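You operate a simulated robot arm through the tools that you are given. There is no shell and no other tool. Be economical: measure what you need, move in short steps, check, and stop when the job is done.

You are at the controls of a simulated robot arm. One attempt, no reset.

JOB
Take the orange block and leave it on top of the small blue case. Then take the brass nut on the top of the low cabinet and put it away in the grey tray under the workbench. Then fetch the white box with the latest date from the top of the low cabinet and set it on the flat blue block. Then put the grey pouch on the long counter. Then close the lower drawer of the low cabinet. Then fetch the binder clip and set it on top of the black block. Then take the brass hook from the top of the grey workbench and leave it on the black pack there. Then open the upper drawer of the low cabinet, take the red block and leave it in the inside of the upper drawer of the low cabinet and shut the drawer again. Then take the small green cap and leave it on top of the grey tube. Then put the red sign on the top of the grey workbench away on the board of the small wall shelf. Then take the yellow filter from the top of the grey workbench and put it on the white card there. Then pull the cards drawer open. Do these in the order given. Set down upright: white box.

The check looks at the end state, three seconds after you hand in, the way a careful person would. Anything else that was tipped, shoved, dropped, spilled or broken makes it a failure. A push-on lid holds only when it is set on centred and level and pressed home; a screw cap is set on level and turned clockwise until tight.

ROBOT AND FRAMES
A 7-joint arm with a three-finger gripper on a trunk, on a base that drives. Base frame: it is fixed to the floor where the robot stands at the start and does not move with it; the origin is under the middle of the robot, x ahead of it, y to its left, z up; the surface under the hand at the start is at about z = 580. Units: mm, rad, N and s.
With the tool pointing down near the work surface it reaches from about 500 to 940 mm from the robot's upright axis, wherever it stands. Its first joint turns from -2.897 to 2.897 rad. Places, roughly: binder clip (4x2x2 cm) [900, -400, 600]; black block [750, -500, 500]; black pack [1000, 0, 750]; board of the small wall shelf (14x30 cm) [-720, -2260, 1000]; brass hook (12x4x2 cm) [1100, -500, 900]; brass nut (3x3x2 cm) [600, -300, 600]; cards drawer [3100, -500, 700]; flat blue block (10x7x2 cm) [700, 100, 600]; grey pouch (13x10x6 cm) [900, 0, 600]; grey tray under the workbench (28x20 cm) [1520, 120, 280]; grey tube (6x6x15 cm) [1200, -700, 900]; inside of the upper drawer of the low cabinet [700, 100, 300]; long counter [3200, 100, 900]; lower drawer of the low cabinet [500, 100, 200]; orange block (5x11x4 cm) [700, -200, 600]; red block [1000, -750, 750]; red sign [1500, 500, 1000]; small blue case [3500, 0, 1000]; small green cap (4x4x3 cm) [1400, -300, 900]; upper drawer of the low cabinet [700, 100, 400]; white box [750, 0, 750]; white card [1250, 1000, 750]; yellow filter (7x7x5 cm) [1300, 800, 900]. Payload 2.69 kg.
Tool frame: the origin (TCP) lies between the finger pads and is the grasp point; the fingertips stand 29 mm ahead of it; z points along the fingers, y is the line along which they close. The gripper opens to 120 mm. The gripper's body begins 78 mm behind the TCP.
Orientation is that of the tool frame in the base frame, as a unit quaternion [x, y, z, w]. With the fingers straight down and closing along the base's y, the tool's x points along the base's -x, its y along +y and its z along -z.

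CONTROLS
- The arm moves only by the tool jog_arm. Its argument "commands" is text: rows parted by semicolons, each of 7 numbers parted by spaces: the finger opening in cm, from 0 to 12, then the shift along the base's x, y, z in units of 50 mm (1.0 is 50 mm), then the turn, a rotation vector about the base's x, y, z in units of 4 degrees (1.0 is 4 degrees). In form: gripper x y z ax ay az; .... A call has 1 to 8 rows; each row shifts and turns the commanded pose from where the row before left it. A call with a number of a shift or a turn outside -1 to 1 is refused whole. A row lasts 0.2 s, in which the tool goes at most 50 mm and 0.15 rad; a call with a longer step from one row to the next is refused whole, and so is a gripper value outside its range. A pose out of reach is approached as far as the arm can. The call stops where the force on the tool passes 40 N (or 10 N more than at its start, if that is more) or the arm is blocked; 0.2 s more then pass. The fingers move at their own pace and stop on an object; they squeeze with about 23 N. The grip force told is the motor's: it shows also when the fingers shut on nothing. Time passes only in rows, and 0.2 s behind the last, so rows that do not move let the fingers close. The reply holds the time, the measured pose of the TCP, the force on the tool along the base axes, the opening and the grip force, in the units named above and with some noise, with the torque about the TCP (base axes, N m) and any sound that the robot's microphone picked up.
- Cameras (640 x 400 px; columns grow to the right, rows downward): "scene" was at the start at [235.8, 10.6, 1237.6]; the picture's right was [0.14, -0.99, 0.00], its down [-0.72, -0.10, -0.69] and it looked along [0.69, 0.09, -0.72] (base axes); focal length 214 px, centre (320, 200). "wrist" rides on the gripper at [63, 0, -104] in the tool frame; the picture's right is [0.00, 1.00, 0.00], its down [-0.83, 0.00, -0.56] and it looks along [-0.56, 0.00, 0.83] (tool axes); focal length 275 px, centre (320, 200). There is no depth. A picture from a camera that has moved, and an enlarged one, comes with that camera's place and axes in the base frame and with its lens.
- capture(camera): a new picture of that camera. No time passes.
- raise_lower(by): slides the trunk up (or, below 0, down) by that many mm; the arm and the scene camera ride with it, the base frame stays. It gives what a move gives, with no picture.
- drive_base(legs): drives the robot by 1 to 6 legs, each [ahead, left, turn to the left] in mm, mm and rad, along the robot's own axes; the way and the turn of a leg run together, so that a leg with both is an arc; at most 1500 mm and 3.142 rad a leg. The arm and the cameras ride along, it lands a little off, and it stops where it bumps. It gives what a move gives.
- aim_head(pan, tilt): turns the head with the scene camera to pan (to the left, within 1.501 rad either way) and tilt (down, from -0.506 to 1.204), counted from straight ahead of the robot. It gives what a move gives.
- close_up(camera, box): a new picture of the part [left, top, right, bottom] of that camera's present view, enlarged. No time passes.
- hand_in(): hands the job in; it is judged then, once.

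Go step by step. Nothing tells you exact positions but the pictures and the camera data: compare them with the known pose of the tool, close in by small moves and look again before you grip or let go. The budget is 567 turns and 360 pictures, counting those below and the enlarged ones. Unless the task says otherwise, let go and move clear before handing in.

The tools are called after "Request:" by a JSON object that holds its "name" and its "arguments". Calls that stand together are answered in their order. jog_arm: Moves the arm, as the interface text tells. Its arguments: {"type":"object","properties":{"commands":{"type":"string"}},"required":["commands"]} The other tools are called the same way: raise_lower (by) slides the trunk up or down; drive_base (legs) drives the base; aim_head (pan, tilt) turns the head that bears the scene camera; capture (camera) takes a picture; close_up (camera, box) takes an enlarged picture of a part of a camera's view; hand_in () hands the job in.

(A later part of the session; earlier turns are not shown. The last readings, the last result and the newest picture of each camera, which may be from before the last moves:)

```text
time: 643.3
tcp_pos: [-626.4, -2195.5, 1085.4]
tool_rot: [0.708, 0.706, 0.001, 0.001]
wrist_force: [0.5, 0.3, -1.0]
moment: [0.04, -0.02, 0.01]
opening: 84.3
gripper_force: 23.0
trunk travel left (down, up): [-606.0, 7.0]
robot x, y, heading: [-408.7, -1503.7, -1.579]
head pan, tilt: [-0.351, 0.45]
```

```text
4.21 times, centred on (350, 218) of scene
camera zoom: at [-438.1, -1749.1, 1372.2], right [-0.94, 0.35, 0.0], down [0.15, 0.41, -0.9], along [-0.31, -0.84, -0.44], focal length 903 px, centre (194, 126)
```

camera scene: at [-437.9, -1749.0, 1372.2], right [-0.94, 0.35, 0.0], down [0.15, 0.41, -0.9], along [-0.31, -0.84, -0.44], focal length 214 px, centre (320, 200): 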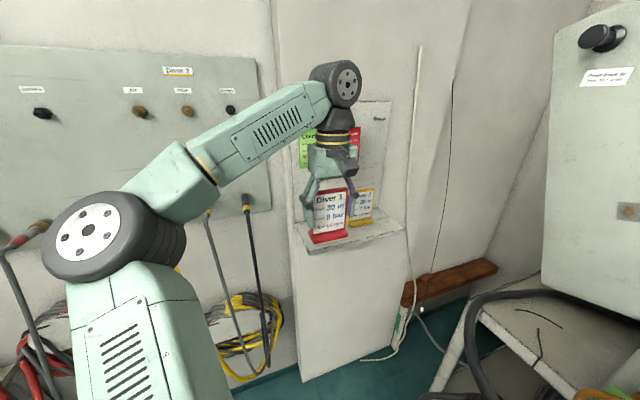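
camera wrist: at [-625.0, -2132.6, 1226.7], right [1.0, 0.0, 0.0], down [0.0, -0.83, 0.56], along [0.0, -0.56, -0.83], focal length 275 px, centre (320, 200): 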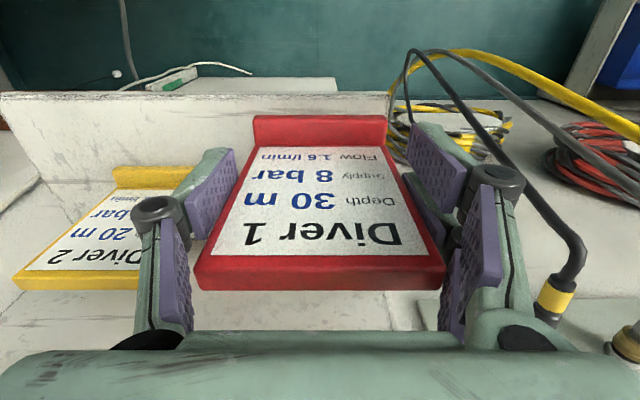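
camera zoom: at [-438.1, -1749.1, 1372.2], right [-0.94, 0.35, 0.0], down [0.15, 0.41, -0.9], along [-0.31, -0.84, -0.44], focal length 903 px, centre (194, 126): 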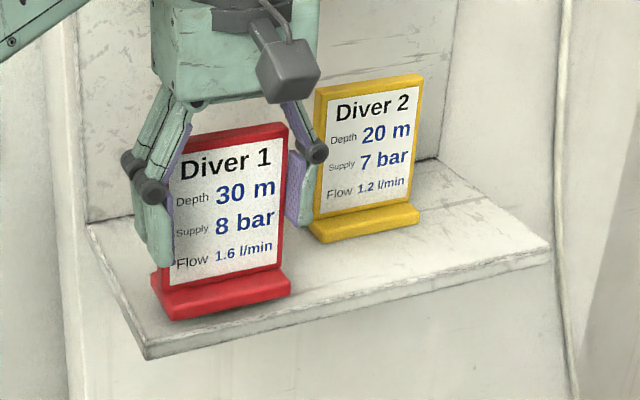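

Request:
{"name": "jog_arm", "arguments": {"commands": "0 0 -0.08 -0.04 0 0 0;0 0 0 -0.04 0 0 0;0 0 0 0 0 0 0"}}

Request:
{"name": "jog_arm", "arguments": {"commands": "0 0 0 -0.04 0 0 0;0 0 0 -0.03 0 0 0;0 0 0 0 0 0 0"}}

Request:
{"name": "close_up", "arguments": {"camera": "scene", "box": [280, 170, 420, 265]}}

```text
time: 644.1
tcp_pos: [-625.6, -2199.6, 1080.7]
tool_rot: [0.709, 0.706, 0.002, 0.002]
wrist_force: [0.0, -0.5, -1.1]
moment: [0.01, 0.01, 0.02]
opening: 84.6
gripper_force: 23.3
trunk travel left (down, up): [-606.0, 7.0]
robot x, y, heading: [-406.5, -1508.4, -1.574]
head pan, tilt: [-0.351, 0.45]
```

```text
time: 644.9
tcp_pos: [-626.3, -2199.5, 1078.0]
tool_rot: [0.708, 0.706, 0.001, 0.002]
wrist_force: [0.6, 0.7, -0.5]
moment: [0.02, 0.01, 0.0]
opening: 84.3
gripper_force: 23.0
trunk travel left (down, up): [-606.0, 7.0]
robot x, y, heading: [-403.2, -1509.2, -1.577]
head pan, tilt: [-0.351, 0.45]
```

```text
4.21 times, centred on (350, 218) of scene
camera zoom: at [-438.1, -1749.1, 1372.2], right [-0.94, 0.35, 0.0], down [0.15, 0.41, -0.9], along [-0.31, -0.84, -0.44], focal length 903 px, centre (194, 126)
```

zoom: 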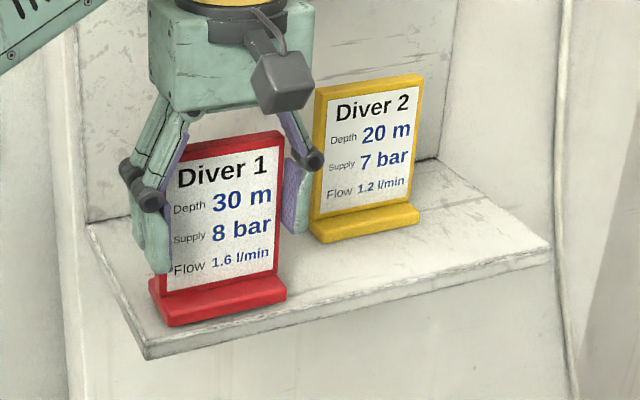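

Request:
{"name": "jog_arm", "arguments": {"commands": "0 -0.06 -0.1 -0.03 0 0 0;0 0 0 -0.04 0 0 0;0 0 0 0 0 0 0"}}

Request:
{"name": "jog_arm", "arguments": {"commands": "0 0 0 -0.04 0 0 0;0 0 0 -0.03 0 0 0;0 0 0 0 0 0 0"}}

Request:
{"name": "close_up", "arguments": {"camera": "scene", "box": [280, 170, 420, 265]}}

```text
time: 645.7
tcp_pos: [-628.7, -2205.0, 1075.8]
tool_rot: [0.708, 0.706, 0.001, 0.002]
wrist_force: [-1.2, -1.1, 4.3]
moment: [-0.09, 0.25, 0.02]
opening: 84.5
gripper_force: 22.7
trunk travel left (down, up): [-606.0, 7.0]
robot x, y, heading: [-406.0, -1501.0, -1.571]
head pan, tilt: [-0.351, 0.45]
```

```text
time: 646.5
tcp_pos: [-628.4, -2203.8, 1074.0]
tool_rot: [0.708, 0.706, -0.001, 0.003]
wrist_force: [-3.0, -7.6, 29.5]
moment: [-0.28, 0.22, 0.08]
opening: 84.9
gripper_force: 22.7
trunk travel left (down, up): [-606.0, 7.0]
robot x, y, heading: [-405.1, -1507.8, -1.575]
head pan, tilt: [-0.351, 0.45]
```

```text
4.21 times, centred on (350, 218) of scene
camera zoom: at [-437.5, -1747.4, 1372.9], right [-0.94, 0.35, 0.0], down [0.15, 0.41, -0.9], along [-0.31, -0.85, -0.43], focal length 903 px, centre (194, 126)
```

zoom: 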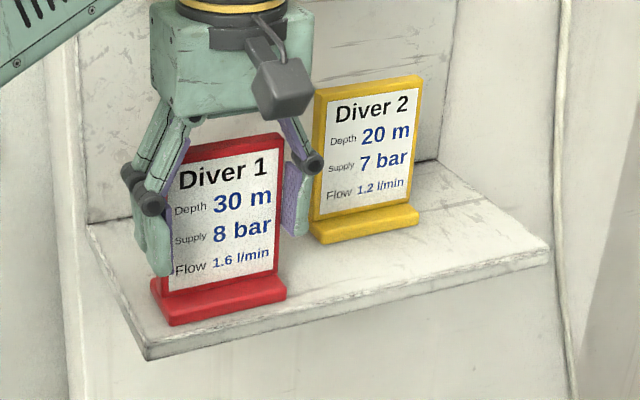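

Contact. I'll ease off, open only slightly so as not to touch the yellow sign, and lift straight up.

Request:
{"name": "jog_arm", "arguments": {"commands": "0 0 0 0.06 0 0 0;8.9 0 0 0 0 0 0;8.9 0 0 0 0 0 0;8.9 0 0 0.1 0 0 0;8.9 0 0 0.3 0 0 0;8.9 0 0 0.6 0 0 0;8.9 0 0 0.6 0 0 0;8.9 0 0 0 0 0 0"}}

Request:
{"name": "close_up", "arguments": {"camera": "scene", "box": [280, 150, 420, 265]}}

Request:
{"name": "capture", "arguments": {"camera": "wrist"}}

```text
time: 648.3
tcp_pos: [-628.8, -2207.0, 1153.7]
tool_rot: [0.709, 0.705, 0.002, 0.001]
wrist_force: [0.4, -0.3, 0.5]
moment: [0.01, 0.02, 0.01]
opening: 89.1
gripper_force: 0.0
trunk travel left (down, up): [-606.0, 7.0]
robot x, y, heading: [-405.4, -1506.5, -1.574]
head pan, tilt: [-0.351, 0.45]
```

```text
3.48 times, centred on (350, 208) of scene
camera zoom: at [-438.1, -1749.2, 1372.2], right [-0.94, 0.35, 0.0], down [0.15, 0.41, -0.9], along [-0.31, -0.84, -0.44], focal length 746 px, centre (216, 174)
```

zoom: 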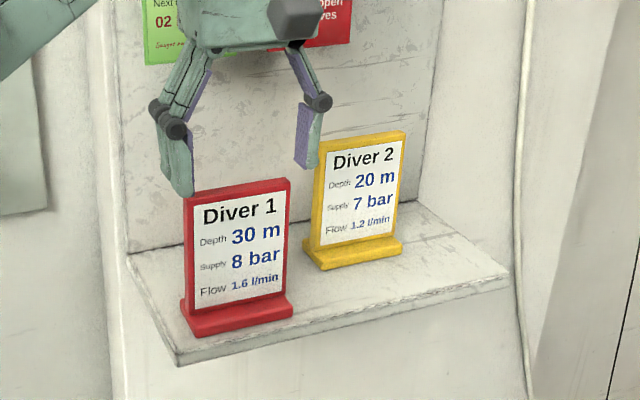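

```text
123 pictures are left
camera wrist: at [-630.3, -2143.8, 1257.1], right [1.0, 0.0, 0.01], down [0.0, -0.83, 0.56], along [0.0, -0.56, -0.83], focal length 275 px, centre (320, 200)
```

wrist: 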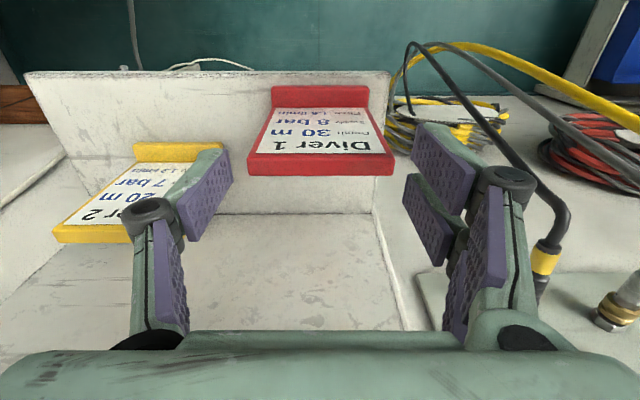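

The red sign stands on the board beside the yellow one. I'll rise clear, back off, and go for the yellow filter.

Request:
{"name": "jog_arm", "arguments": {"commands": "8.9 0 0 0.5 0 0 0;8.9 0 0 0.3 0 0 0;8.9 0.2 0.8 0 0 0 0;8.9 0.4 0.8 0 0 0 0;6 0.6 0.6 0 0 0 0;6 0.6 0.3 0 0 0 0;6 0.6 0 0 0 0 0;6 0 0 0 0 0 0"}}

Request:
{"name": "capture", "arguments": {"camera": "scene"}}

```text
time: 650.1
tcp_pos: [-508.8, -2079.8, 1171.1]
tool_rot: [0.708, 0.706, 0.001, 0.003]
wrist_force: [-0.3, 0.0, 0.3]
moment: [0.02, 0.01, 0.01]
opening: 60.1
gripper_force: 0.1
out of reach, approached as far as the arm can: row 1, 2
trunk travel left (down, up): [-606.0, 7.0]
robot x, y, heading: [-402.8, -1508.4, -1.566]
head pan, tilt: [-0.351, 0.45]
```

```text
122 pictures are left
camera scene: at [-438.3, -1749.1, 1372.2], right [-0.94, 0.35, 0.0], down [0.15, 0.41, -0.9], along [-0.31, -0.84, -0.44], focal length 214 px, centre (320, 200)
```

scene: 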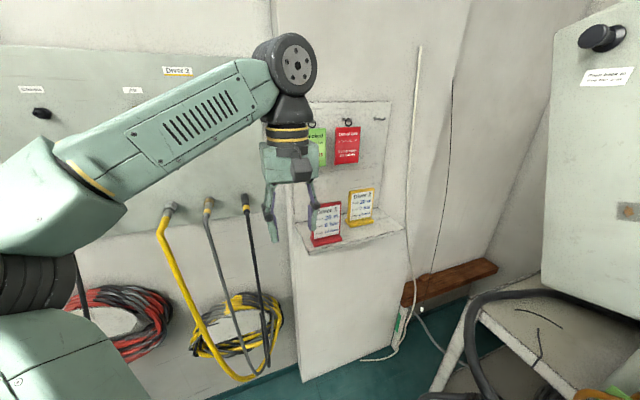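

Request:
{"name": "close_up", "arguments": {"camera": "scene", "box": [290, 180, 420, 265]}}

Request:
{"name": "drive_base", "arguments": {"legs": [[-120, 0, 0], [0, 0, 1.571]]}}

```text
4.71 times, centred on (355, 222) of scene
camera zoom: at [-438.3, -1749.1, 1372.2], right [-0.94, 0.35, 0.0], down [0.15, 0.41, -0.9], along [-0.31, -0.84, -0.44], focal length 1009 px, centre (155, 94)
```

zoom: 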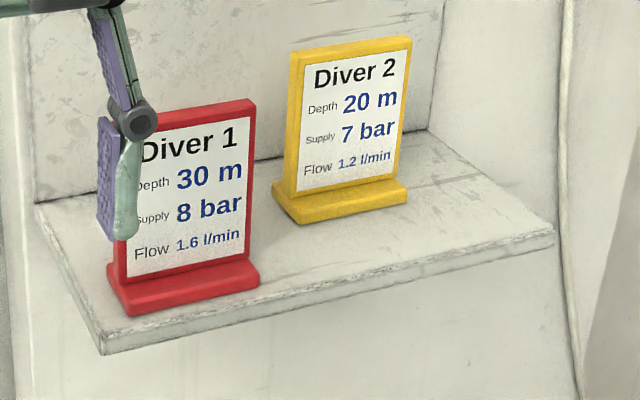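

```text
time: 655.2
tcp_pos: [166.4, -1493.8, 1171.0]
tool_rot: [0.008, 1.0, 0.002, 0.002]
wrist_force: [0.6, 0.2, 0.0]
moment: [0.02, -0.03, -0.02]
opening: 60.0
gripper_force: 0.1
trunk travel left (down, up): [-606.0, 7.0]
robot x, y, heading: [-405.9, -1384.6, -0.016]
head pan, tilt: [-0.351, 0.45]
```

Request:
{"name": "drive_base", "arguments": {"legs": [[0, -90, 0.016], [1400, 0, 0], [1340, 0, 0], [0, 0, 1.571]]}}

Request:
{"name": "drive_base", "arguments": {"legs": [[1400, 0, 0], [880, 0, 0], [0, 0, 1.571]]}}

Request:
{"name": "aim_head", "arguments": {"pan": 0, "tilt": 0.6}}

Request:
{"name": "capture", "arguments": {"camera": "scene"}}

```text
time: 673.5
tcp_pos: [2450.4, -888.8, 1170.6]
tool_rot: [-0.706, 0.708, 0.002, -0.002]
wrist_force: [0.5, 0.2, -0.7]
moment: [-0.03, -0.01, 0.0]
opening: 60.0
gripper_force: 0.0
trunk travel left (down, up): [-606.0, 7.0]
robot x, y, heading: [2350.2, -1462.8, 1.566]
head pan, tilt: [-0.351, 0.45]
```

```text
time: 688.7
tcp_pos: [1787.1, 921.8, 1170.4]
tool_rot: [1.0, 0.002, 0.0, 0.002]
wrist_force: [0.4, -0.1, -0.1]
moment: [0.02, -0.01, -0.01]
opening: 60.1
gripper_force: 0.2
trunk travel left (down, up): [-606.0, 7.0]
robot x, y, heading: [2360.1, 825.1, -3.135]
head pan, tilt: [-0.351, 0.45]
```

```text
time: 689.5
tcp_pos: [1786.0, 921.9, 1171.0]
tool_rot: [1.0, 0.003, 0.0, 0.003]
wrist_force: [-0.2, 1.3, 0.0]
moment: [0.02, -0.01, -0.02]
opening: 60.3
gripper_force: 0.0
trunk travel left (down, up): [-606.0, 7.0]
robot x, y, heading: [2362.2, 823.6, -3.134]
head pan, tilt: [0.0, 0.6]
```

```text
120 pictures are left
camera scene: at [2116.8, 823.8, 1358.7], right [0.0, 1.0, 0.0], down [0.56, 0.0, -0.83], along [-0.83, 0.0, -0.56], focal length 214 px, centre (320, 200)
```

scene: 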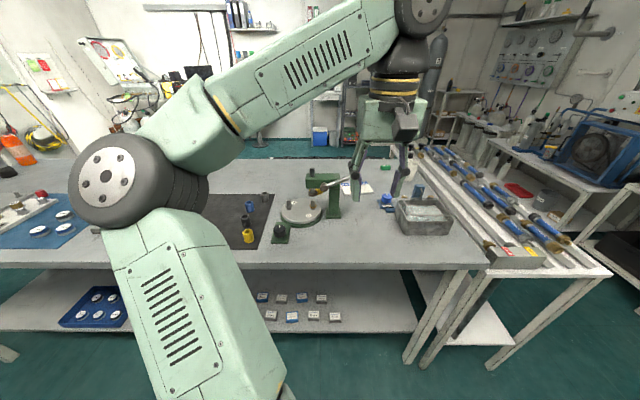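

The green press stands between; I'll approach from the +y side, high up, and look with the wrist camera.

Request:
{"name": "drive_base", "arguments": {"legs": [[180, 0, 0]]}}

Request:
{"name": "capture", "arguments": {"camera": "wrist"}}

Request:
{"name": "capture", "arguments": {"camera": "scene"}}

```text
time: 691.0
tcp_pos: [1602.9, 919.6, 1171.0]
tool_rot: [1.0, 0.004, 0.0, 0.003]
wrist_force: [-0.6, -0.2, -0.2]
moment: [-0.02, -0.03, -0.01]
opening: 60.2
gripper_force: 0.1
trunk travel left (down, up): [-606.0, 7.0]
robot x, y, heading: [2177.0, 825.5, -3.135]
head pan, tilt: [0.0, 0.6]
```

```text
119 pictures are left
camera wrist: at [1666.3, 921.7, 1273.8], right [0.01, -1.0, 0.01], down [-0.83, -0.01, 0.56], along [-0.56, -0.01, -0.83], focal length 275 px, centre (320, 200)
```

wrist: 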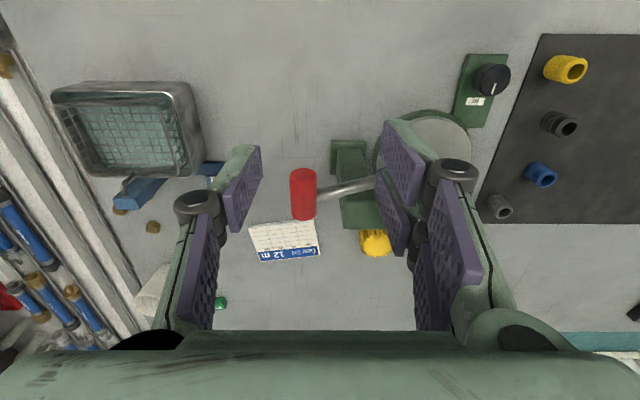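

```text
118 pictures are left
camera scene: at [1933.4, 822.1, 1358.5], right [-0.01, 1.0, 0.0], down [0.57, 0.0, -0.82], along [-0.82, -0.01, -0.57], focal length 214 px, centre (320, 200)
```

scene: 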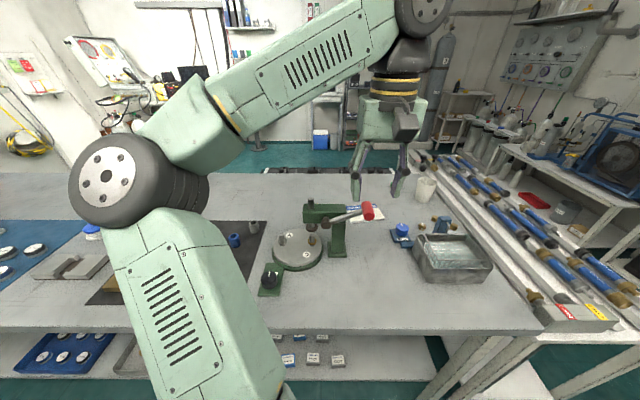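

The red lever grip is at (1500,937,z 1018); the filter at about (1312,812) and the white card at about (1280,990). I'll drive a bit closer and move over the filter at a safe height.

Request:
{"name": "drive_base", "arguments": {"legs": [[85, 0, 0]]}}

Request:
{"name": "jog_arm", "arguments": {"commands": "10 -0.8 -0.43 0 0 0 0;10 -0.8 -0.43 0 0 0 0;10 -0.8 -0.43 0 0 0 0;10 -0.8 -0.43 -0.2 0 0 0;10 -0.8 -0.43 -0.4 0 0 0;10 0 0 0 0 0 0"}}

Request:
{"name": "capture", "arguments": {"camera": "wrist"}}

Request:
{"name": "capture", "arguments": {"camera": "scene"}}

```text
time: 692.1
tcp_pos: [1518.8, 919.8, 1169.9]
tool_rot: [1.0, 0.003, 0.0, 0.003]
wrist_force: [-0.2, -0.3, 0.5]
moment: [-0.01, -0.03, 0.0]
opening: 60.1
gripper_force: 0.0
trunk travel left (down, up): [-606.0, 7.0]
robot x, y, heading: [2096.8, 821.2, -3.133]
head pan, tilt: [0.0, 0.6]
```

```text
time: 693.5
tcp_pos: [1320.0, 812.6, 1141.7]
tool_rot: [1.0, 0.003, -0.001, 0.002]
wrist_force: [0.0, 1.3, -0.1]
moment: [-0.02, -0.02, -0.04]
opening: 99.8
gripper_force: 0.0
trunk travel left (down, up): [-606.0, 7.0]
robot x, y, heading: [2091.3, 822.6, -3.131]
head pan, tilt: [0.0, 0.6]
```

```text
117 pictures are left
camera wrist: at [1383.5, 813.7, 1243.7], right [0.01, -1.0, 0.01], down [-0.83, -0.01, 0.56], along [-0.56, -0.01, -0.83], focal length 275 px, centre (320, 200)
```

wrist: 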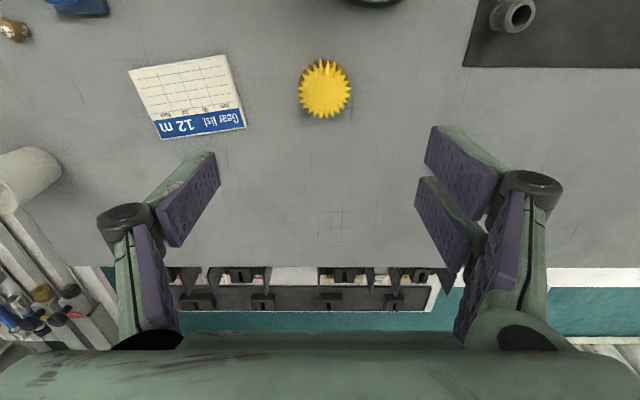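

```text
116 pictures are left
camera scene: at [1850.0, 821.4, 1358.8], right [-0.01, 1.0, 0.0], down [0.56, 0.0, -0.83], along [-0.83, -0.01, -0.56], focal length 214 px, centre (320, 200)
```

scene: 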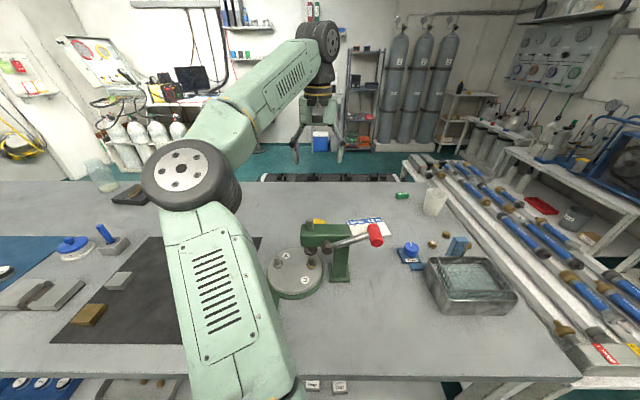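

The filter is centred near (1305,806) and the card near (1288,989). I'll go down over the filter.

Request:
{"name": "jog_arm", "arguments": {"commands": "10 -0.1 -0.04 -0.8 0 0 0;10 -0.1 -0.04 -0.85 0 0 0;10 -0.1 -0.04 -0.85 0 0 0;10 0 0 -0.85 0 0 0;10 0 0 -0.7 0 0 0;10 0 0 0 0 0 0"}}

Request:
{"name": "capture", "arguments": {"camera": "wrist"}}

Request:
{"name": "capture", "arguments": {"camera": "scene"}}

```text
time: 694.9
tcp_pos: [1304.5, 807.2, 937.9]
tool_rot: [1.0, 0.003, -0.001, 0.002]
wrist_force: [0.0, -0.2, 0.4]
moment: [0.01, -0.02, 0.01]
opening: 99.6
gripper_force: 0.0
trunk travel left (down, up): [-606.0, 7.0]
robot x, y, heading: [2095.2, 824.6, -3.136]
head pan, tilt: [0.0, 0.6]
```

```text
115 pictures are left
camera wrist: at [1367.7, 808.5, 1041.2], right [0.01, -1.0, 0.01], down [-0.83, -0.01, 0.56], along [-0.56, -0.01, -0.83], focal length 275 px, centre (320, 200)
```

wrist: 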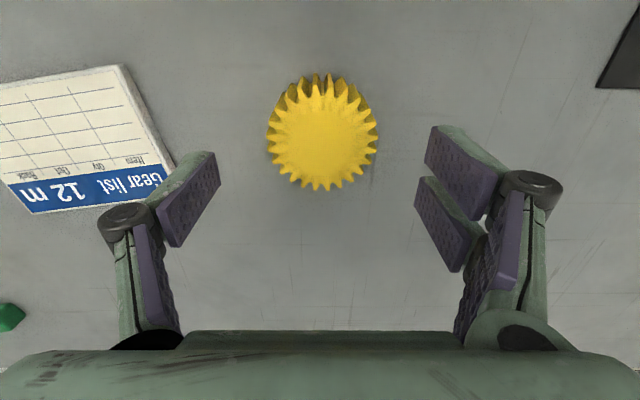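

```text
114 pictures are left
camera scene: at [1849.8, 821.4, 1358.7], right [-0.01, 1.0, 0.0], down [0.56, 0.0, -0.83], along [-0.83, -0.01, -0.56], focal length 214 px, centre (320, 200)
```

scene: 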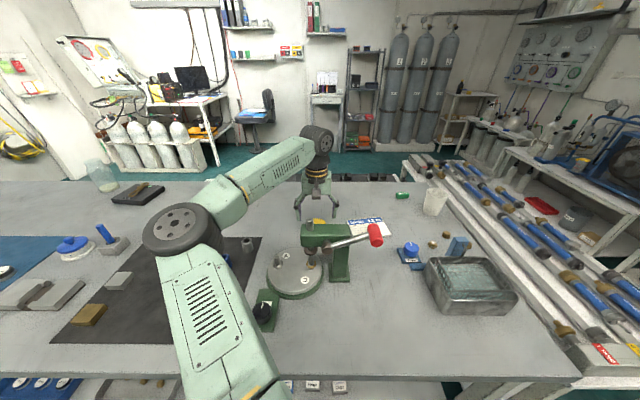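

Request:
{"name": "jog_arm", "arguments": {"commands": "9.5 0.08 -0.02 -0.5 0 0 0;9.5 0 0 -0.5 0 0 0;9.5 0 0 0 0 0 0;0 0 0 0 0 0 0;0 0 0 0 0 0 0;0 0 0 0 0 0 0;0 0 0 0 0 0 0"}}

Request:
{"name": "capture", "arguments": {"camera": "wrist"}}

```text
time: 696.5
tcp_pos: [1307.7, 806.2, 888.7]
tool_rot: [1.0, 0.003, -0.001, 0.003]
wrist_force: [0.5, -0.2, -1.1]
moment: [-0.03, -0.02, -0.04]
opening: 64.7
gripper_force: 22.9
trunk travel left (down, up): [-606.0, 7.0]
robot x, y, heading: [2094.5, 821.0, -3.138]
head pan, tilt: [0.0, 0.6]
```

```text
113 pictures are left
camera wrist: at [1371.8, 808.1, 991.3], right [0.01, -1.0, 0.01], down [-0.83, -0.01, 0.56], along [-0.56, -0.01, -0.83], focal length 275 px, centre (320, 200)
```

wrist: 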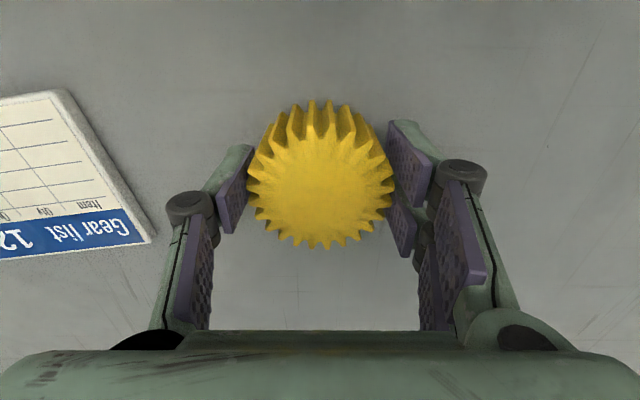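

The filter is gripped. I'll lift it and carry it over the white card.

Request:
{"name": "jog_arm", "arguments": {"commands": "0 0 0 0.9 0 0 0;0 0 0 0.6 0 0 0;0 -0.08 0.9 0 0 0 0;0 -0.08 0.9 0 0 0 0;0 -0.08 0.9 0 0 0 0;0 -0.08 0.9 0 0 0 0;0 0 0 0 0 0 0"}}

Request:
{"name": "capture", "arguments": {"camera": "wrist"}}

Request:
{"name": "close_up", "arguments": {"camera": "scene", "box": [320, 170, 420, 240]}}

```text
time: 698.1
tcp_pos: [1290.5, 982.8, 963.6]
tool_rot: [1.0, 0.003, -0.001, 0.002]
wrist_force: [-1.0, -0.6, -0.8]
moment: [0.01, 0.06, 0.0]
opening: 64.6
gripper_force: 23.0
trunk travel left (down, up): [-606.0, 7.0]
robot x, y, heading: [2096.3, 823.8, -3.139]
head pan, tilt: [0.0, 0.6]
```

```text
112 pictures are left
camera wrist: at [1355.2, 985.0, 1067.9], right [0.01, -1.0, 0.01], down [-0.83, -0.01, 0.56], along [-0.56, -0.01, -0.83], focal length 275 px, centre (320, 200)
```

wrist: 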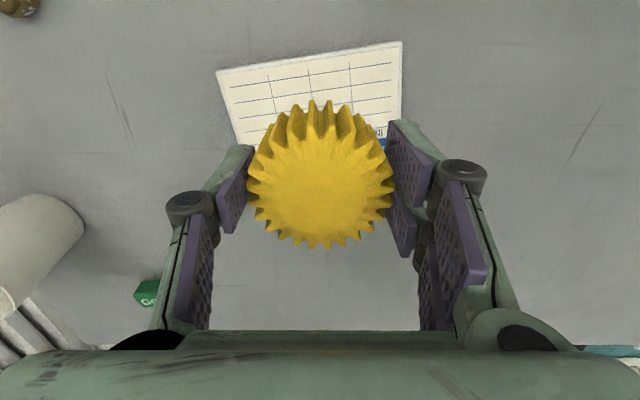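

```text
5.71 times, centred on (370, 205) of scene
camera zoom: at [1849.7, 821.2, 1358.7], right [-0.01, 1.0, 0.0], down [0.56, 0.0, -0.83], along [-0.83, -0.01, -0.56], focal length 1226 px, centre (34, 171)
```

zoom: 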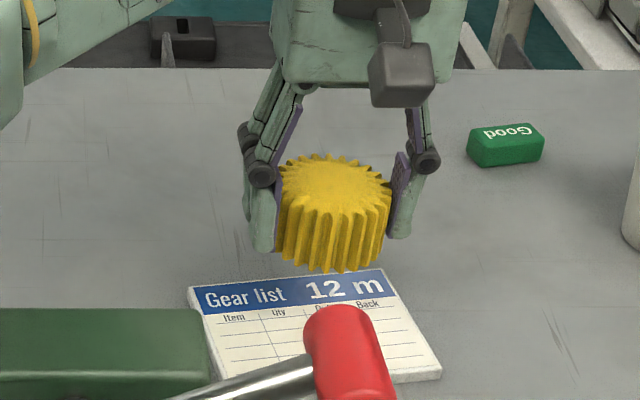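

Request:
{"name": "jog_arm", "arguments": {"commands": "0 -0.34 0.06 -0.4 0 0 0;0 0 0 -0.5 0 0 0;0 0 0 -0.36 0 0 0;0 0 0 0 0 0 0"}}

Request:
{"name": "jog_arm", "arguments": {"commands": "0 0 0 -0.06 0 0 0;0 0 0 -0.05 0 0 0;0 0 0 0 0 0 0"}}

Request:
{"name": "close_up", "arguments": {"camera": "scene", "box": [320, 170, 420, 240]}}

Request:
{"name": "capture", "arguments": {"camera": "wrist"}}

```text
time: 699.1
tcp_pos: [1275.6, 986.3, 899.2]
tool_rot: [1.0, 0.003, 0.0, 0.003]
wrist_force: [0.5, 0.5, 1.0]
moment: [0.0, 0.02, 0.02]
opening: 64.9
gripper_force: 22.9
trunk travel left (down, up): [-606.0, 7.0]
robot x, y, heading: [2097.8, 822.3, -3.135]
head pan, tilt: [0.0, 0.6]
```

```text
time: 699.9
tcp_pos: [1274.6, 987.0, 897.2]
tool_rot: [1.0, 0.004, -0.002, 0.002]
wrist_force: [-2.9, -0.8, 16.0]
moment: [0.0, 0.18, 0.05]
opening: 65.0
gripper_force: 23.1
trunk travel left (down, up): [-606.0, 7.0]
robot x, y, heading: [2089.7, 821.0, -3.134]
head pan, tilt: [0.0, 0.6]
```

```text
5.71 times, centred on (370, 205) of scene
camera zoom: at [1851.0, 821.1, 1359.2], right [-0.01, 1.0, 0.0], down [0.56, 0.0, -0.83], along [-0.83, -0.01, -0.56], focal length 1226 px, centre (34, 171)
```

zoom: 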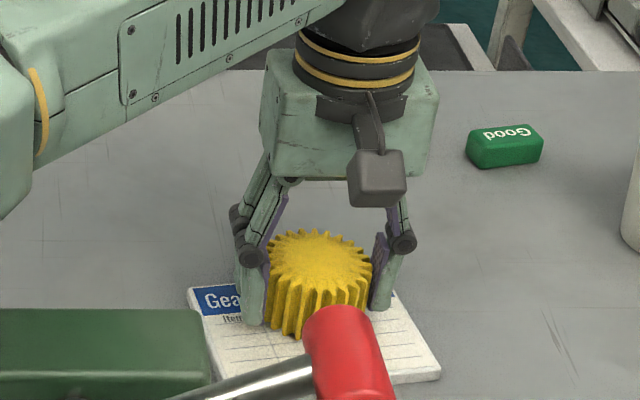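

```text
109 pictures are left
camera wrist: at [1338.3, 988.7, 999.6], right [0.01, -1.0, 0.0], down [-0.83, -0.01, 0.56], along [-0.56, -0.01, -0.83], focal length 275 px, centre (320, 200)
```

wrist: 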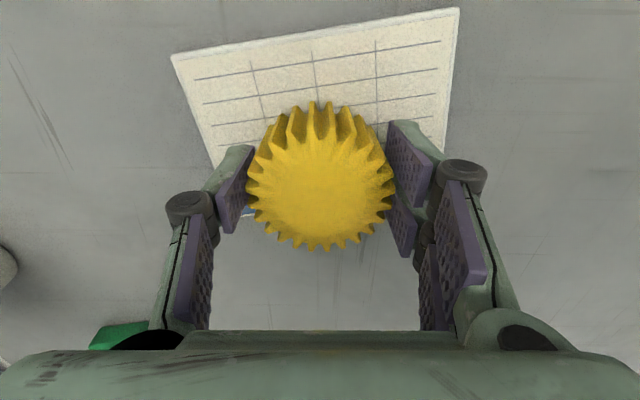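

Contact; the filter stands fully on the card. I'll release and lift away.

Request:
{"name": "jog_arm", "arguments": {"commands": "0 0 0 0.04 0 0 0;9 0 0 0 0 0 0;9 0 0 0 0 0 0;9 0 0 0 0 0 0;9 0 0 0.3 0 0 0;9 0 0 0.8 0 0 0;9 0 0 0.9 0 0 0;9 0 0 0.9 0 0 0"}}

Request:
{"name": "capture", "arguments": {"camera": "wrist"}}

Request:
{"name": "close_up", "arguments": {"camera": "scene", "box": [320, 170, 420, 240]}}

```text
time: 701.7
tcp_pos: [1277.6, 987.8, 1041.3]
tool_rot: [1.0, 0.003, 0.0, 0.003]
wrist_force: [0.2, -0.4, -0.4]
moment: [-0.01, 0.0, -0.03]
opening: 90.1
gripper_force: 0.1
trunk travel left (down, up): [-606.0, 7.0]
robot x, y, heading: [2094.7, 824.9, -3.135]
head pan, tilt: [0.0, 0.6]
```

```text
108 pictures are left
camera wrist: at [1340.5, 989.0, 1144.6], right [0.01, -1.0, 0.0], down [-0.83, -0.01, 0.56], along [-0.56, -0.01, -0.83], focal length 275 px, centre (320, 200)
```

wrist: 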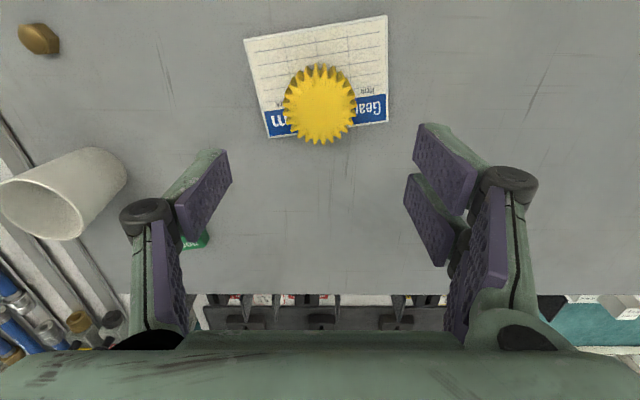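

```text
5.71 times, centred on (370, 205) of scene
camera zoom: at [1850.2, 821.5, 1358.7], right [-0.01, 1.0, 0.0], down [0.56, 0.0, -0.83], along [-0.83, -0.01, -0.56], focal length 1226 px, centre (34, 171)
```

zoom: 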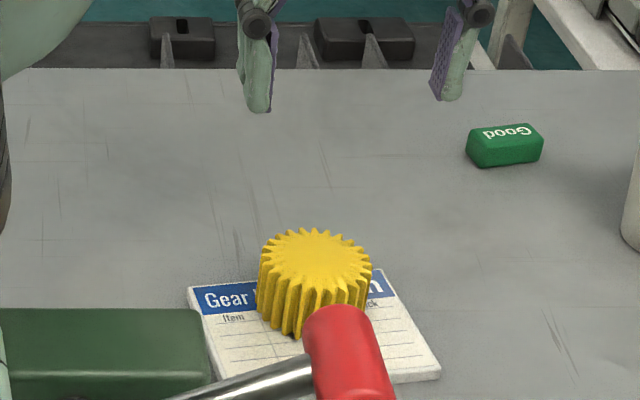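

The filter stands on the card. Last, the cards drawer at the long counter. I'll retract above the press, back off, and drive over there.

Request:
{"name": "jog_arm", "arguments": {"commands": "6 0 0 0.9 0 0 0;6 0.2 -0.1 0.9 0 0 0;6 0.6 -0.2 0.3 0 0 0;6 0.8 -0.3 0 0 0 0;6 0.8 -0.3 0 0 0 0;6 0.8 -0.3 0 0 0 0;6 0 0 0 0 0 0"}}

Request:
{"name": "drive_base", "arguments": {"legs": [[-270, 0, 0], [0, 1280, 0], [0, 0, 1.571], [0, 0, 1.571]]}}

Request:
{"name": "aim_head", "arguments": {"pan": 0, "tilt": 0.7}}

Request:
{"name": "capture", "arguments": {"camera": "scene"}}

```text
time: 703.3
tcp_pos: [1435.4, 926.6, 1147.6]
tool_rot: [1.0, 0.004, -0.001, 0.003]
wrist_force: [0.2, -0.5, 0.4]
moment: [-0.01, -0.04, 0.01]
opening: 59.9
gripper_force: 0.1
trunk travel left (down, up): [-606.0, 7.0]
robot x, y, heading: [2090.2, 818.5, -3.133]
head pan, tilt: [0.0, 0.6]
```

```text
time: 722.6
tcp_pos: [3026.0, -574.0, 1147.2]
tool_rot: [0.022, 1.0, 0.003, 0.0]
wrist_force: [0.6, 1.3, -0.4]
moment: [-0.01, 0.01, 0.01]
opening: 59.7
gripper_force: 0.1
trunk travel left (down, up): [-606.0, 7.0]
robot x, y, heading: [2371.5, -439.5, -0.041]
head pan, tilt: [0.0, 0.6]
```

```text
time: 723.3
tcp_pos: [3026.3, -573.8, 1147.7]
tool_rot: [0.021, 1.0, 0.003, 0.0]
wrist_force: [0.1, -0.2, -0.1]
moment: [0.01, -0.02, -0.03]
opening: 60.3
gripper_force: 0.0
trunk travel left (down, up): [-606.0, 7.0]
robot x, y, heading: [2373.3, -438.7, -0.043]
head pan, tilt: [0.0, 0.7]
```

```text
106 pictures are left
camera scene: at [2613.4, -450.1, 1350.1], right [-0.04, -1.0, 0.0], down [-0.64, 0.03, -0.77], along [0.76, -0.03, -0.64], focal length 214 px, centre (320, 200)
```

scene: 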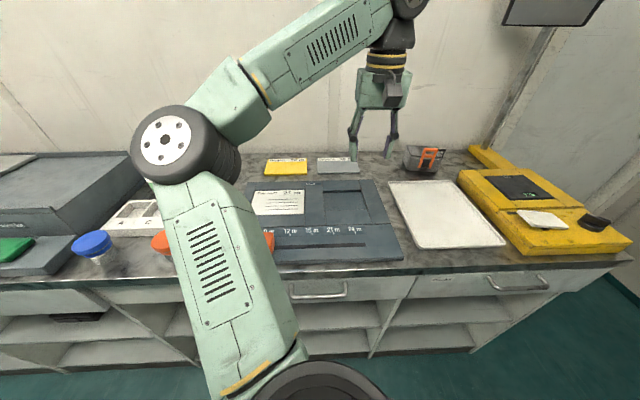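

Request:
{"name": "close_up", "arguments": {"camera": "scene", "box": [270, 255, 420, 330]}}

Request:
{"name": "close_up", "arguments": {"camera": "scene", "box": [420, 250, 560, 320]}}

```text
4.27 times, centred on (345, 292) of scene
camera zoom: at [2613.4, -450.1, 1350.1], right [-0.04, -1.0, 0.0], down [-0.64, 0.03, -0.77], along [0.76, -0.03, -0.64], focal length 915 px, centre (213, -195)
```

zoom: 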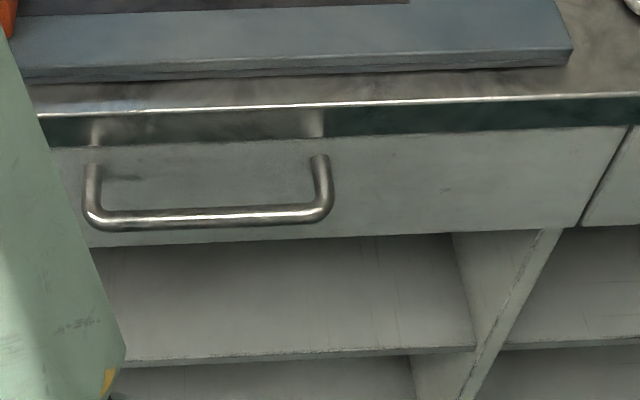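

```text
4.57 times, centred on (490, 285) of scene
camera zoom: at [2613.4, -450.1, 1350.1], right [-0.04, -1.0, 0.0], down [-0.64, 0.03, -0.77], along [0.76, -0.03, -0.64], focal length 980 px, centre (-457, -189)
```

zoom: 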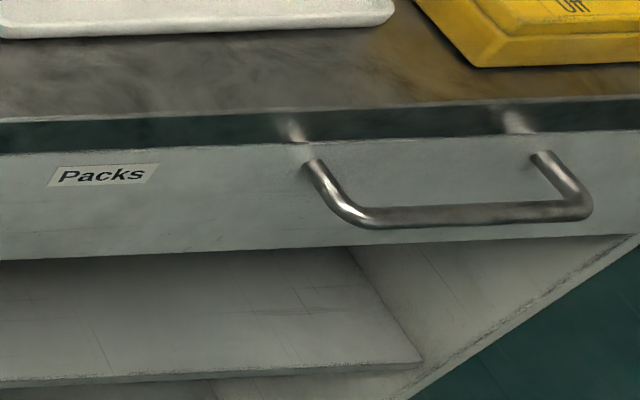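

The left handle belongs to "Cards" (its label lies left of it); the right drawer is "Packs". The cards bar is at about x 2874, y -391…-527, z≈804. I'll back up and turn the tool for it.

Request:
{"name": "drive_base", "arguments": {"legs": [[-230, 0, 0.043]]}}

Request:
{"name": "jog_arm", "arguments": {"commands": "4 0 0.3 -0.2 0.267 -0.267 -0.997;4 0 0.3 -0.2 0.267 -0.267 -0.997;4 0 0.3 0 0.267 -0.267 -0.997;4 0 0.3 0 0.267 -0.267 -0.997;4 0 0 0 0.267 -0.267 -0.997;4 0 0 0 0.267 -0.267 -0.997;4 0 0 0 0.267 -0.267 -0.997;4 0 0 0 0.267 -0.267 -0.997"}}

Request:
{"name": "jog_arm", "arguments": {"commands": "4 0 0 0 0.267 -0.267 -0.997;4 0 0 0 0.267 -0.267 -0.997;4 0 0 0 0.267 -0.267 -0.997;4 0 0 0 0.267 -0.267 -0.997;4 0 0 0 0.267 -0.267 -0.997;4 0 0 0 0.267 -0.267 -0.997;4 0 0 0 0.267 -0.267 -0.997;4 0 0 0 0.267 -0.267 -0.997"}}

Request:
{"name": "jog_arm", "arguments": {"commands": "4 0 0 0 0.267 -0.267 -0.997;4 0 0 0 0.267 -0.267 -0.997;4 0 0 0 0.267 -0.267 -0.997;4 0 0 0 0.267 -0.267 -0.997;4 0 0 0 0.267 -0.267 -0.997;4 0 0 0 0.267 -0.267 -0.997;4 0 0 0 0 0 0"}}

Request:
{"name": "capture", "arguments": {"camera": "scene"}}

Request:
{"name": "capture", "arguments": {"camera": "wrist"}}

```text
time: 725.0
tcp_pos: [2804.8, -542.0, 1148.7]
tool_rot: [0.0, 1.0, 0.002, 0.001]
wrist_force: [-0.8, -0.4, 0.9]
moment: [-0.03, 0.02, 0.0]
opening: 60.0
gripper_force: 0.0
trunk travel left (down, up): [-606.0, 7.0]
robot x, y, heading: [2144.8, -435.2, -0.006]
head pan, tilt: [0.0, 0.7]
```

```text
time: 726.8
tcp_pos: [2804.0, -482.7, 1128.8]
tool_rot: [0.275, 0.955, 0.076, 0.074]
wrist_force: [0.0, -1.0, -0.4]
moment: [-0.02, 0.01, -0.01]
opening: 40.1
gripper_force: 0.1
trunk travel left (down, up): [-606.0, 7.0]
robot x, y, heading: [2143.4, -433.8, 0.002]
head pan, tilt: [0.0, 0.7]
```

```text
time: 728.6
tcp_pos: [2773.5, -486.0, 1106.0]
tool_rot: [0.521, 0.829, 0.143, 0.144]
wrist_force: [0.0, 0.4, 0.2]
moment: [0.01, 0.02, -0.01]
opening: 39.9
gripper_force: 0.1
out of reach, approached as far as the arm can: row 7, 8
trunk travel left (down, up): [-606.0, 7.0]
robot x, y, heading: [2150.9, -437.6, 0.0]
head pan, tilt: [0.0, 0.7]
```

```text
time: 730.2
tcp_pos: [2678.1, -547.4, 1064.8]
tool_rot: [0.682, 0.683, 0.185, 0.186]
wrist_force: [-0.3, 0.7, -0.7]
moment: [0.01, -0.01, -0.02]
opening: 40.3
gripper_force: 0.0
out of reach, approached as far as the arm can: row 1, 2, 3, 4, 5, 6
trunk travel left (down, up): [-606.0, 7.0]
robot x, y, heading: [2146.9, -435.9, -0.002]
head pan, tilt: [0.0, 0.7]
```

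```text
103 pictures are left
camera scene: at [2387.8, -435.3, 1350.0], right [0.0, -1.0, 0.0], down [-0.64, 0.0, -0.76], along [0.76, 0.0, -0.64], focal length 214 px, centre (320, 200)
```

scene: 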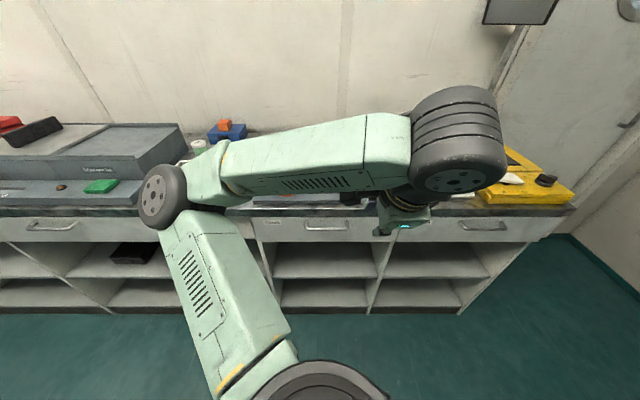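

```text
102 pictures are left
camera wrist: at [2624.5, -483.8, 1153.7], right [0.86, 0.01, 0.51], down [-0.28, -0.83, 0.48], along [0.42, -0.56, -0.72], focal length 275 px, centre (320, 200)
```

wrist: 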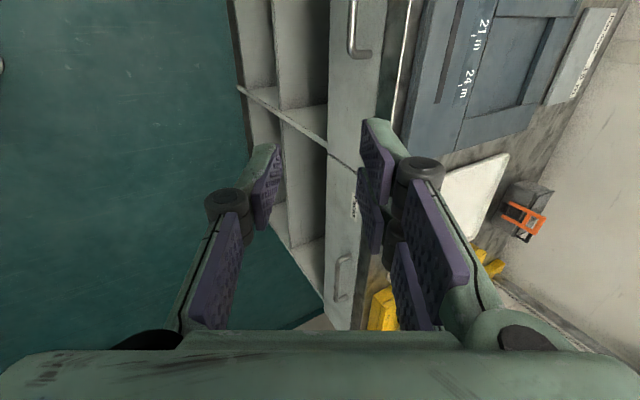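

The orientation is right, but this high the arm can't hold the position; lower down it should. I'll go to the pre-grasp pose in front of and above the bar.

Request:
{"name": "jog_arm", "arguments": {"commands": "3 -0.4 0.077 -0.8 0 0 0;3 -0.2 0.077 -0.8 0 0 0;3 0 0.077 -0.8 0 0 0;3 0.2 0.077 -0.8 0 0 0;3 0.3 0.077 -0.8 0 0 0;3 0.4 0.077 -0.8 0 0 0;3 0 0 0 0 0 0"}}

Request:
{"name": "capture", "arguments": {"camera": "wrist"}}

Request:
{"name": "capture", "arguments": {"camera": "scene"}}

```text
time: 731.8
tcp_pos: [2739.7, -555.2, 860.9]
tool_rot: [0.683, 0.682, 0.185, 0.185]
wrist_force: [0.4, -0.7, 0.5]
moment: [-0.02, 0.01, -0.02]
opening: 30.2
gripper_force: 0.1
out of reach, approached as far as the arm can: row 2, 3, 4
trunk travel left (down, up): [-606.0, 7.0]
robot x, y, heading: [2146.4, -433.3, -0.004]
head pan, tilt: [0.0, 0.7]
```

```text
101 pictures are left
camera wrist: at [2687.0, -492.8, 950.4], right [0.86, 0.0, 0.51], down [-0.28, -0.83, 0.48], along [0.42, -0.56, -0.72], focal length 275 px, centre (320, 200)
```

wrist: 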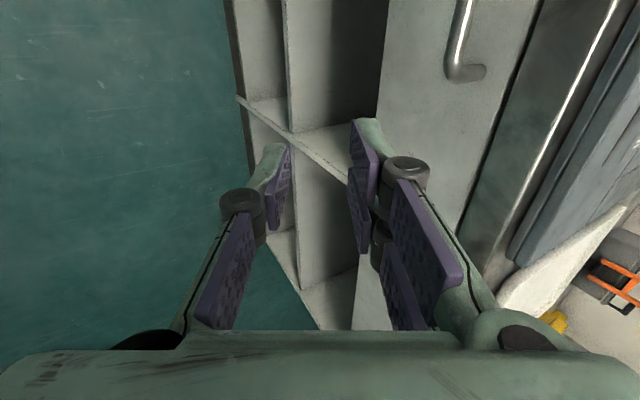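

```text
100 pictures are left
camera scene: at [2387.6, -435.4, 1350.1], right [0.0, -1.0, 0.0], down [-0.64, 0.0, -0.77], along [0.77, 0.0, -0.64], focal length 214 px, centre (320, 200)
```

scene: 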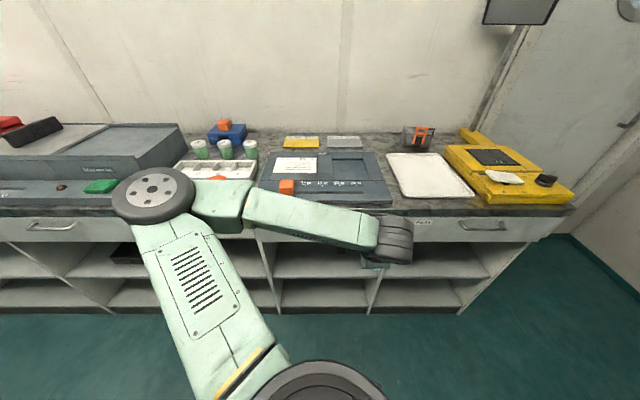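

Request:
{"name": "jog_arm", "arguments": {"commands": "3 0.55 0.6 0.1 0 0 0;3 0.55 0.6 0.1 0 0 0;3 0.5 0.6 0.1 0 0 0;3 0 0 0 0 0 0"}}

Request:
{"name": "capture", "arguments": {"camera": "wrist"}}

```text
time: 732.8
tcp_pos: [2773.1, -517.4, 867.1]
tool_rot: [0.682, 0.683, 0.187, 0.186]
wrist_force: [0.9, 0.4, -0.1]
moment: [-0.02, -0.03, -0.01]
opening: 30.1
gripper_force: 0.0
out of reach, approached as far as the arm can: row 2, 3
trunk travel left (down, up): [-606.0, 7.0]
robot x, y, heading: [2142.5, -433.3, 0.01]
head pan, tilt: [0.0, 0.7]
```

```text
99 pictures are left
camera wrist: at [2719.7, -454.4, 955.5], right [0.86, 0.01, 0.51], down [-0.28, -0.83, 0.48], along [0.43, -0.56, -0.71], focal length 275 px, centre (320, 200)
```

wrist: 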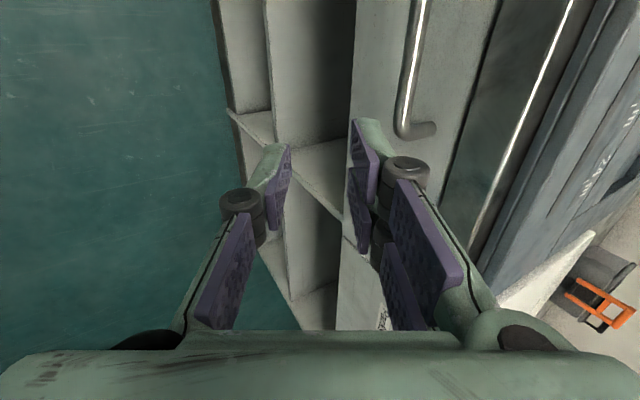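

A wrist limit blocks moving further left; shifting the base left will ease it.

Request:
{"name": "drive_base", "arguments": {"legs": [[0, 130, 0]]}}

Request:
{"name": "jog_arm", "arguments": {"commands": "3 0.3 -0.6 0 0 0 0;3 0.6 -0.4 0 0 0 0;3 0.3 -0.2 0 0 0 0;3 0 0 0 0 0 0"}}

Request:
{"name": "capture", "arguments": {"camera": "wrist"}}

```text
time: 734.5
tcp_pos: [2772.1, -387.6, 865.6]
tool_rot: [0.682, 0.682, 0.186, 0.186]
wrist_force: [-0.1, 0.2, -0.5]
moment: [-0.01, 0.02, -0.01]
opening: 30.1
gripper_force: 0.0
trunk travel left (down, up): [-606.0, 7.0]
robot x, y, heading: [2148.0, -303.8, -0.003]
head pan, tilt: [0.0, 0.7]
```

```text
time: 735.5
tcp_pos: [2833.0, -449.6, 864.7]
tool_rot: [0.679, 0.684, 0.189, 0.188]
wrist_force: [0.1, -1.1, 0.9]
moment: [0.03, 0.03, 0.02]
opening: 30.2
gripper_force: 0.1
trunk travel left (down, up): [-606.0, 7.0]
robot x, y, heading: [2149.6, -307.2, -0.004]
head pan, tilt: [0.0, 0.7]
```

```text
98 pictures are left
camera wrist: at [2779.4, -386.3, 954.3], right [0.86, 0.01, 0.51], down [-0.28, -0.83, 0.48], along [0.43, -0.56, -0.71], focal length 275 px, centre (320, 200)
```

wrist: 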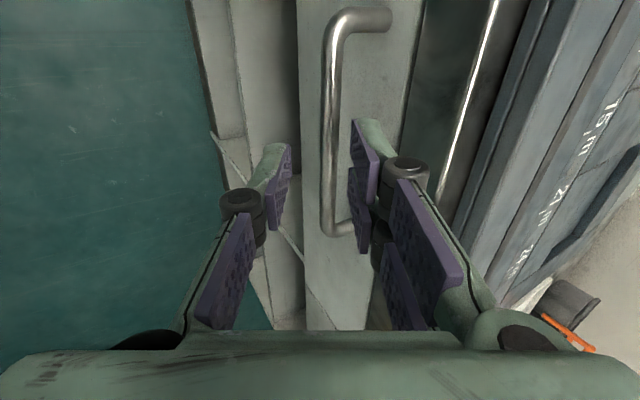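

The bar is at x≈2867, z≈821, between the fingers. I'll advance onto it and close.

Request:
{"name": "jog_arm", "arguments": {"commands": "2.7 0.18 -0.18 0 0 0 0;2.7 0.17 0 -0.3 0 0 0;2.7 0.17 0 -0.3 0 0 0;2.7 0 0 0 0 0 0"}}

Request:
{"name": "capture", "arguments": {"camera": "wrist"}}

```text
time: 736.5
tcp_pos: [2855.2, -458.9, 838.5]
tool_rot: [0.682, 0.683, 0.186, 0.186]
wrist_force: [-0.5, 0.1, 0.5]
moment: [-0.03, -0.02, -0.01]
opening: 27.1
gripper_force: 0.1
out of reach, approached as far as the arm can: row 1
trunk travel left (down, up): [-606.0, 7.0]
robot x, y, heading: [2145.8, -305.8, -0.001]
head pan, tilt: [0.0, 0.7]
```

```text
97 pictures are left
camera wrist: at [2802.5, -395.4, 927.5], right [0.86, 0.0, 0.51], down [-0.28, -0.83, 0.48], along [0.42, -0.56, -0.71], focal length 275 px, centre (320, 200)
```

wrist: 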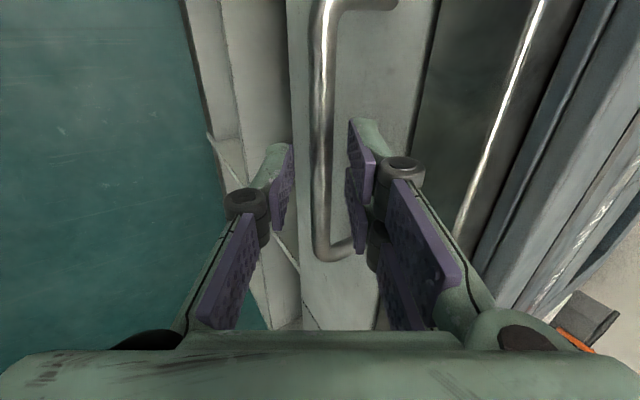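

Request:
{"name": "jog_arm", "arguments": {"commands": "2.7 0.07 0 -0.11 0 0 0;0 0 0 0 0 0 0;0 0 0 0 0 0 0;0 0 0 0 0 0 0"}}

Request:
{"name": "capture", "arguments": {"camera": "wrist"}}

```text
time: 737.5
tcp_pos: [2859.8, -458.2, 833.7]
tool_rot: [0.682, 0.683, 0.186, 0.186]
wrist_force: [5.2, -0.9, 4.5]
moment: [-0.13, -0.11, 0.56]
opening: 11.3
gripper_force: 36.7
trunk travel left (down, up): [-606.0, 7.0]
robot x, y, heading: [2143.8, -306.7, -0.001]
head pan, tilt: [0.0, 0.7]
```

```text
96 pictures are left
camera wrist: at [2806.0, -395.5, 921.4], right [0.86, 0.01, 0.51], down [-0.28, -0.83, 0.48], along [0.43, -0.56, -0.71], focal length 275 px, centre (320, 200)
```

wrist: 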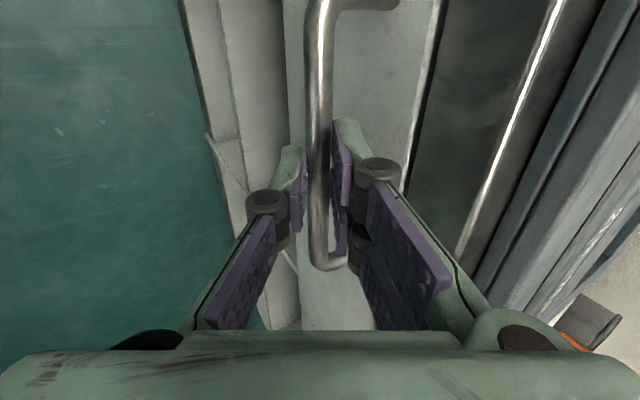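

The bar is gripped. I'll pull, backing the base in short steps.

Request:
{"name": "drive_base", "arguments": {"legs": [[-60, 0, 0]]}}

Request:
{"name": "capture", "arguments": {"camera": "scene"}}

```text
time: 738.5
tcp_pos: [2799.7, -458.4, 832.8]
tool_rot: [0.683, 0.681, 0.187, 0.187]
wrist_force: [0.9, 5.3, 4.7]
moment: [-0.34, -0.1, 0.55]
opening: 11.2
gripper_force: 38.3
trunk travel left (down, up): [-606.0, 7.0]
robot x, y, heading: [2084.8, -302.7, 0.002]
head pan, tilt: [0.0, 0.7]
```

```text
95 pictures are left
camera scene: at [2327.8, -305.1, 1350.1], right [0.0, -1.0, 0.0], down [-0.64, 0.0, -0.77], along [0.77, 0.0, -0.64], focal length 214 px, centre (320, 200)
```

scene: 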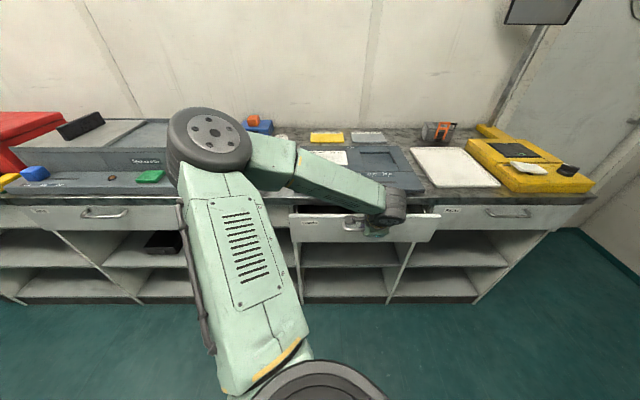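

It opens smoothly. I'll continue with the arm.

Request:
{"name": "jog_arm", "arguments": {"commands": "0 -0.4 0 0 0 0 0;0 -0.4 0 0 0 0 0;0 -0.4 0 0 0 0 0;0 -0.4 0 0 0 0 0;0 0 0 0 0 0 0"}}

```text
time: 739.7
tcp_pos: [2716.4, -459.2, 832.9]
tool_rot: [0.681, 0.682, 0.187, 0.188]
wrist_force: [-2.2, 2.4, 16.6]
moment: [0.34, -0.12, 0.94]
opening: 11.2
gripper_force: 39.0
trunk travel left (down, up): [-606.0, 7.0]
robot x, y, heading: [2090.8, -304.1, -0.002]
head pan, tilt: [0.0, 0.7]
```

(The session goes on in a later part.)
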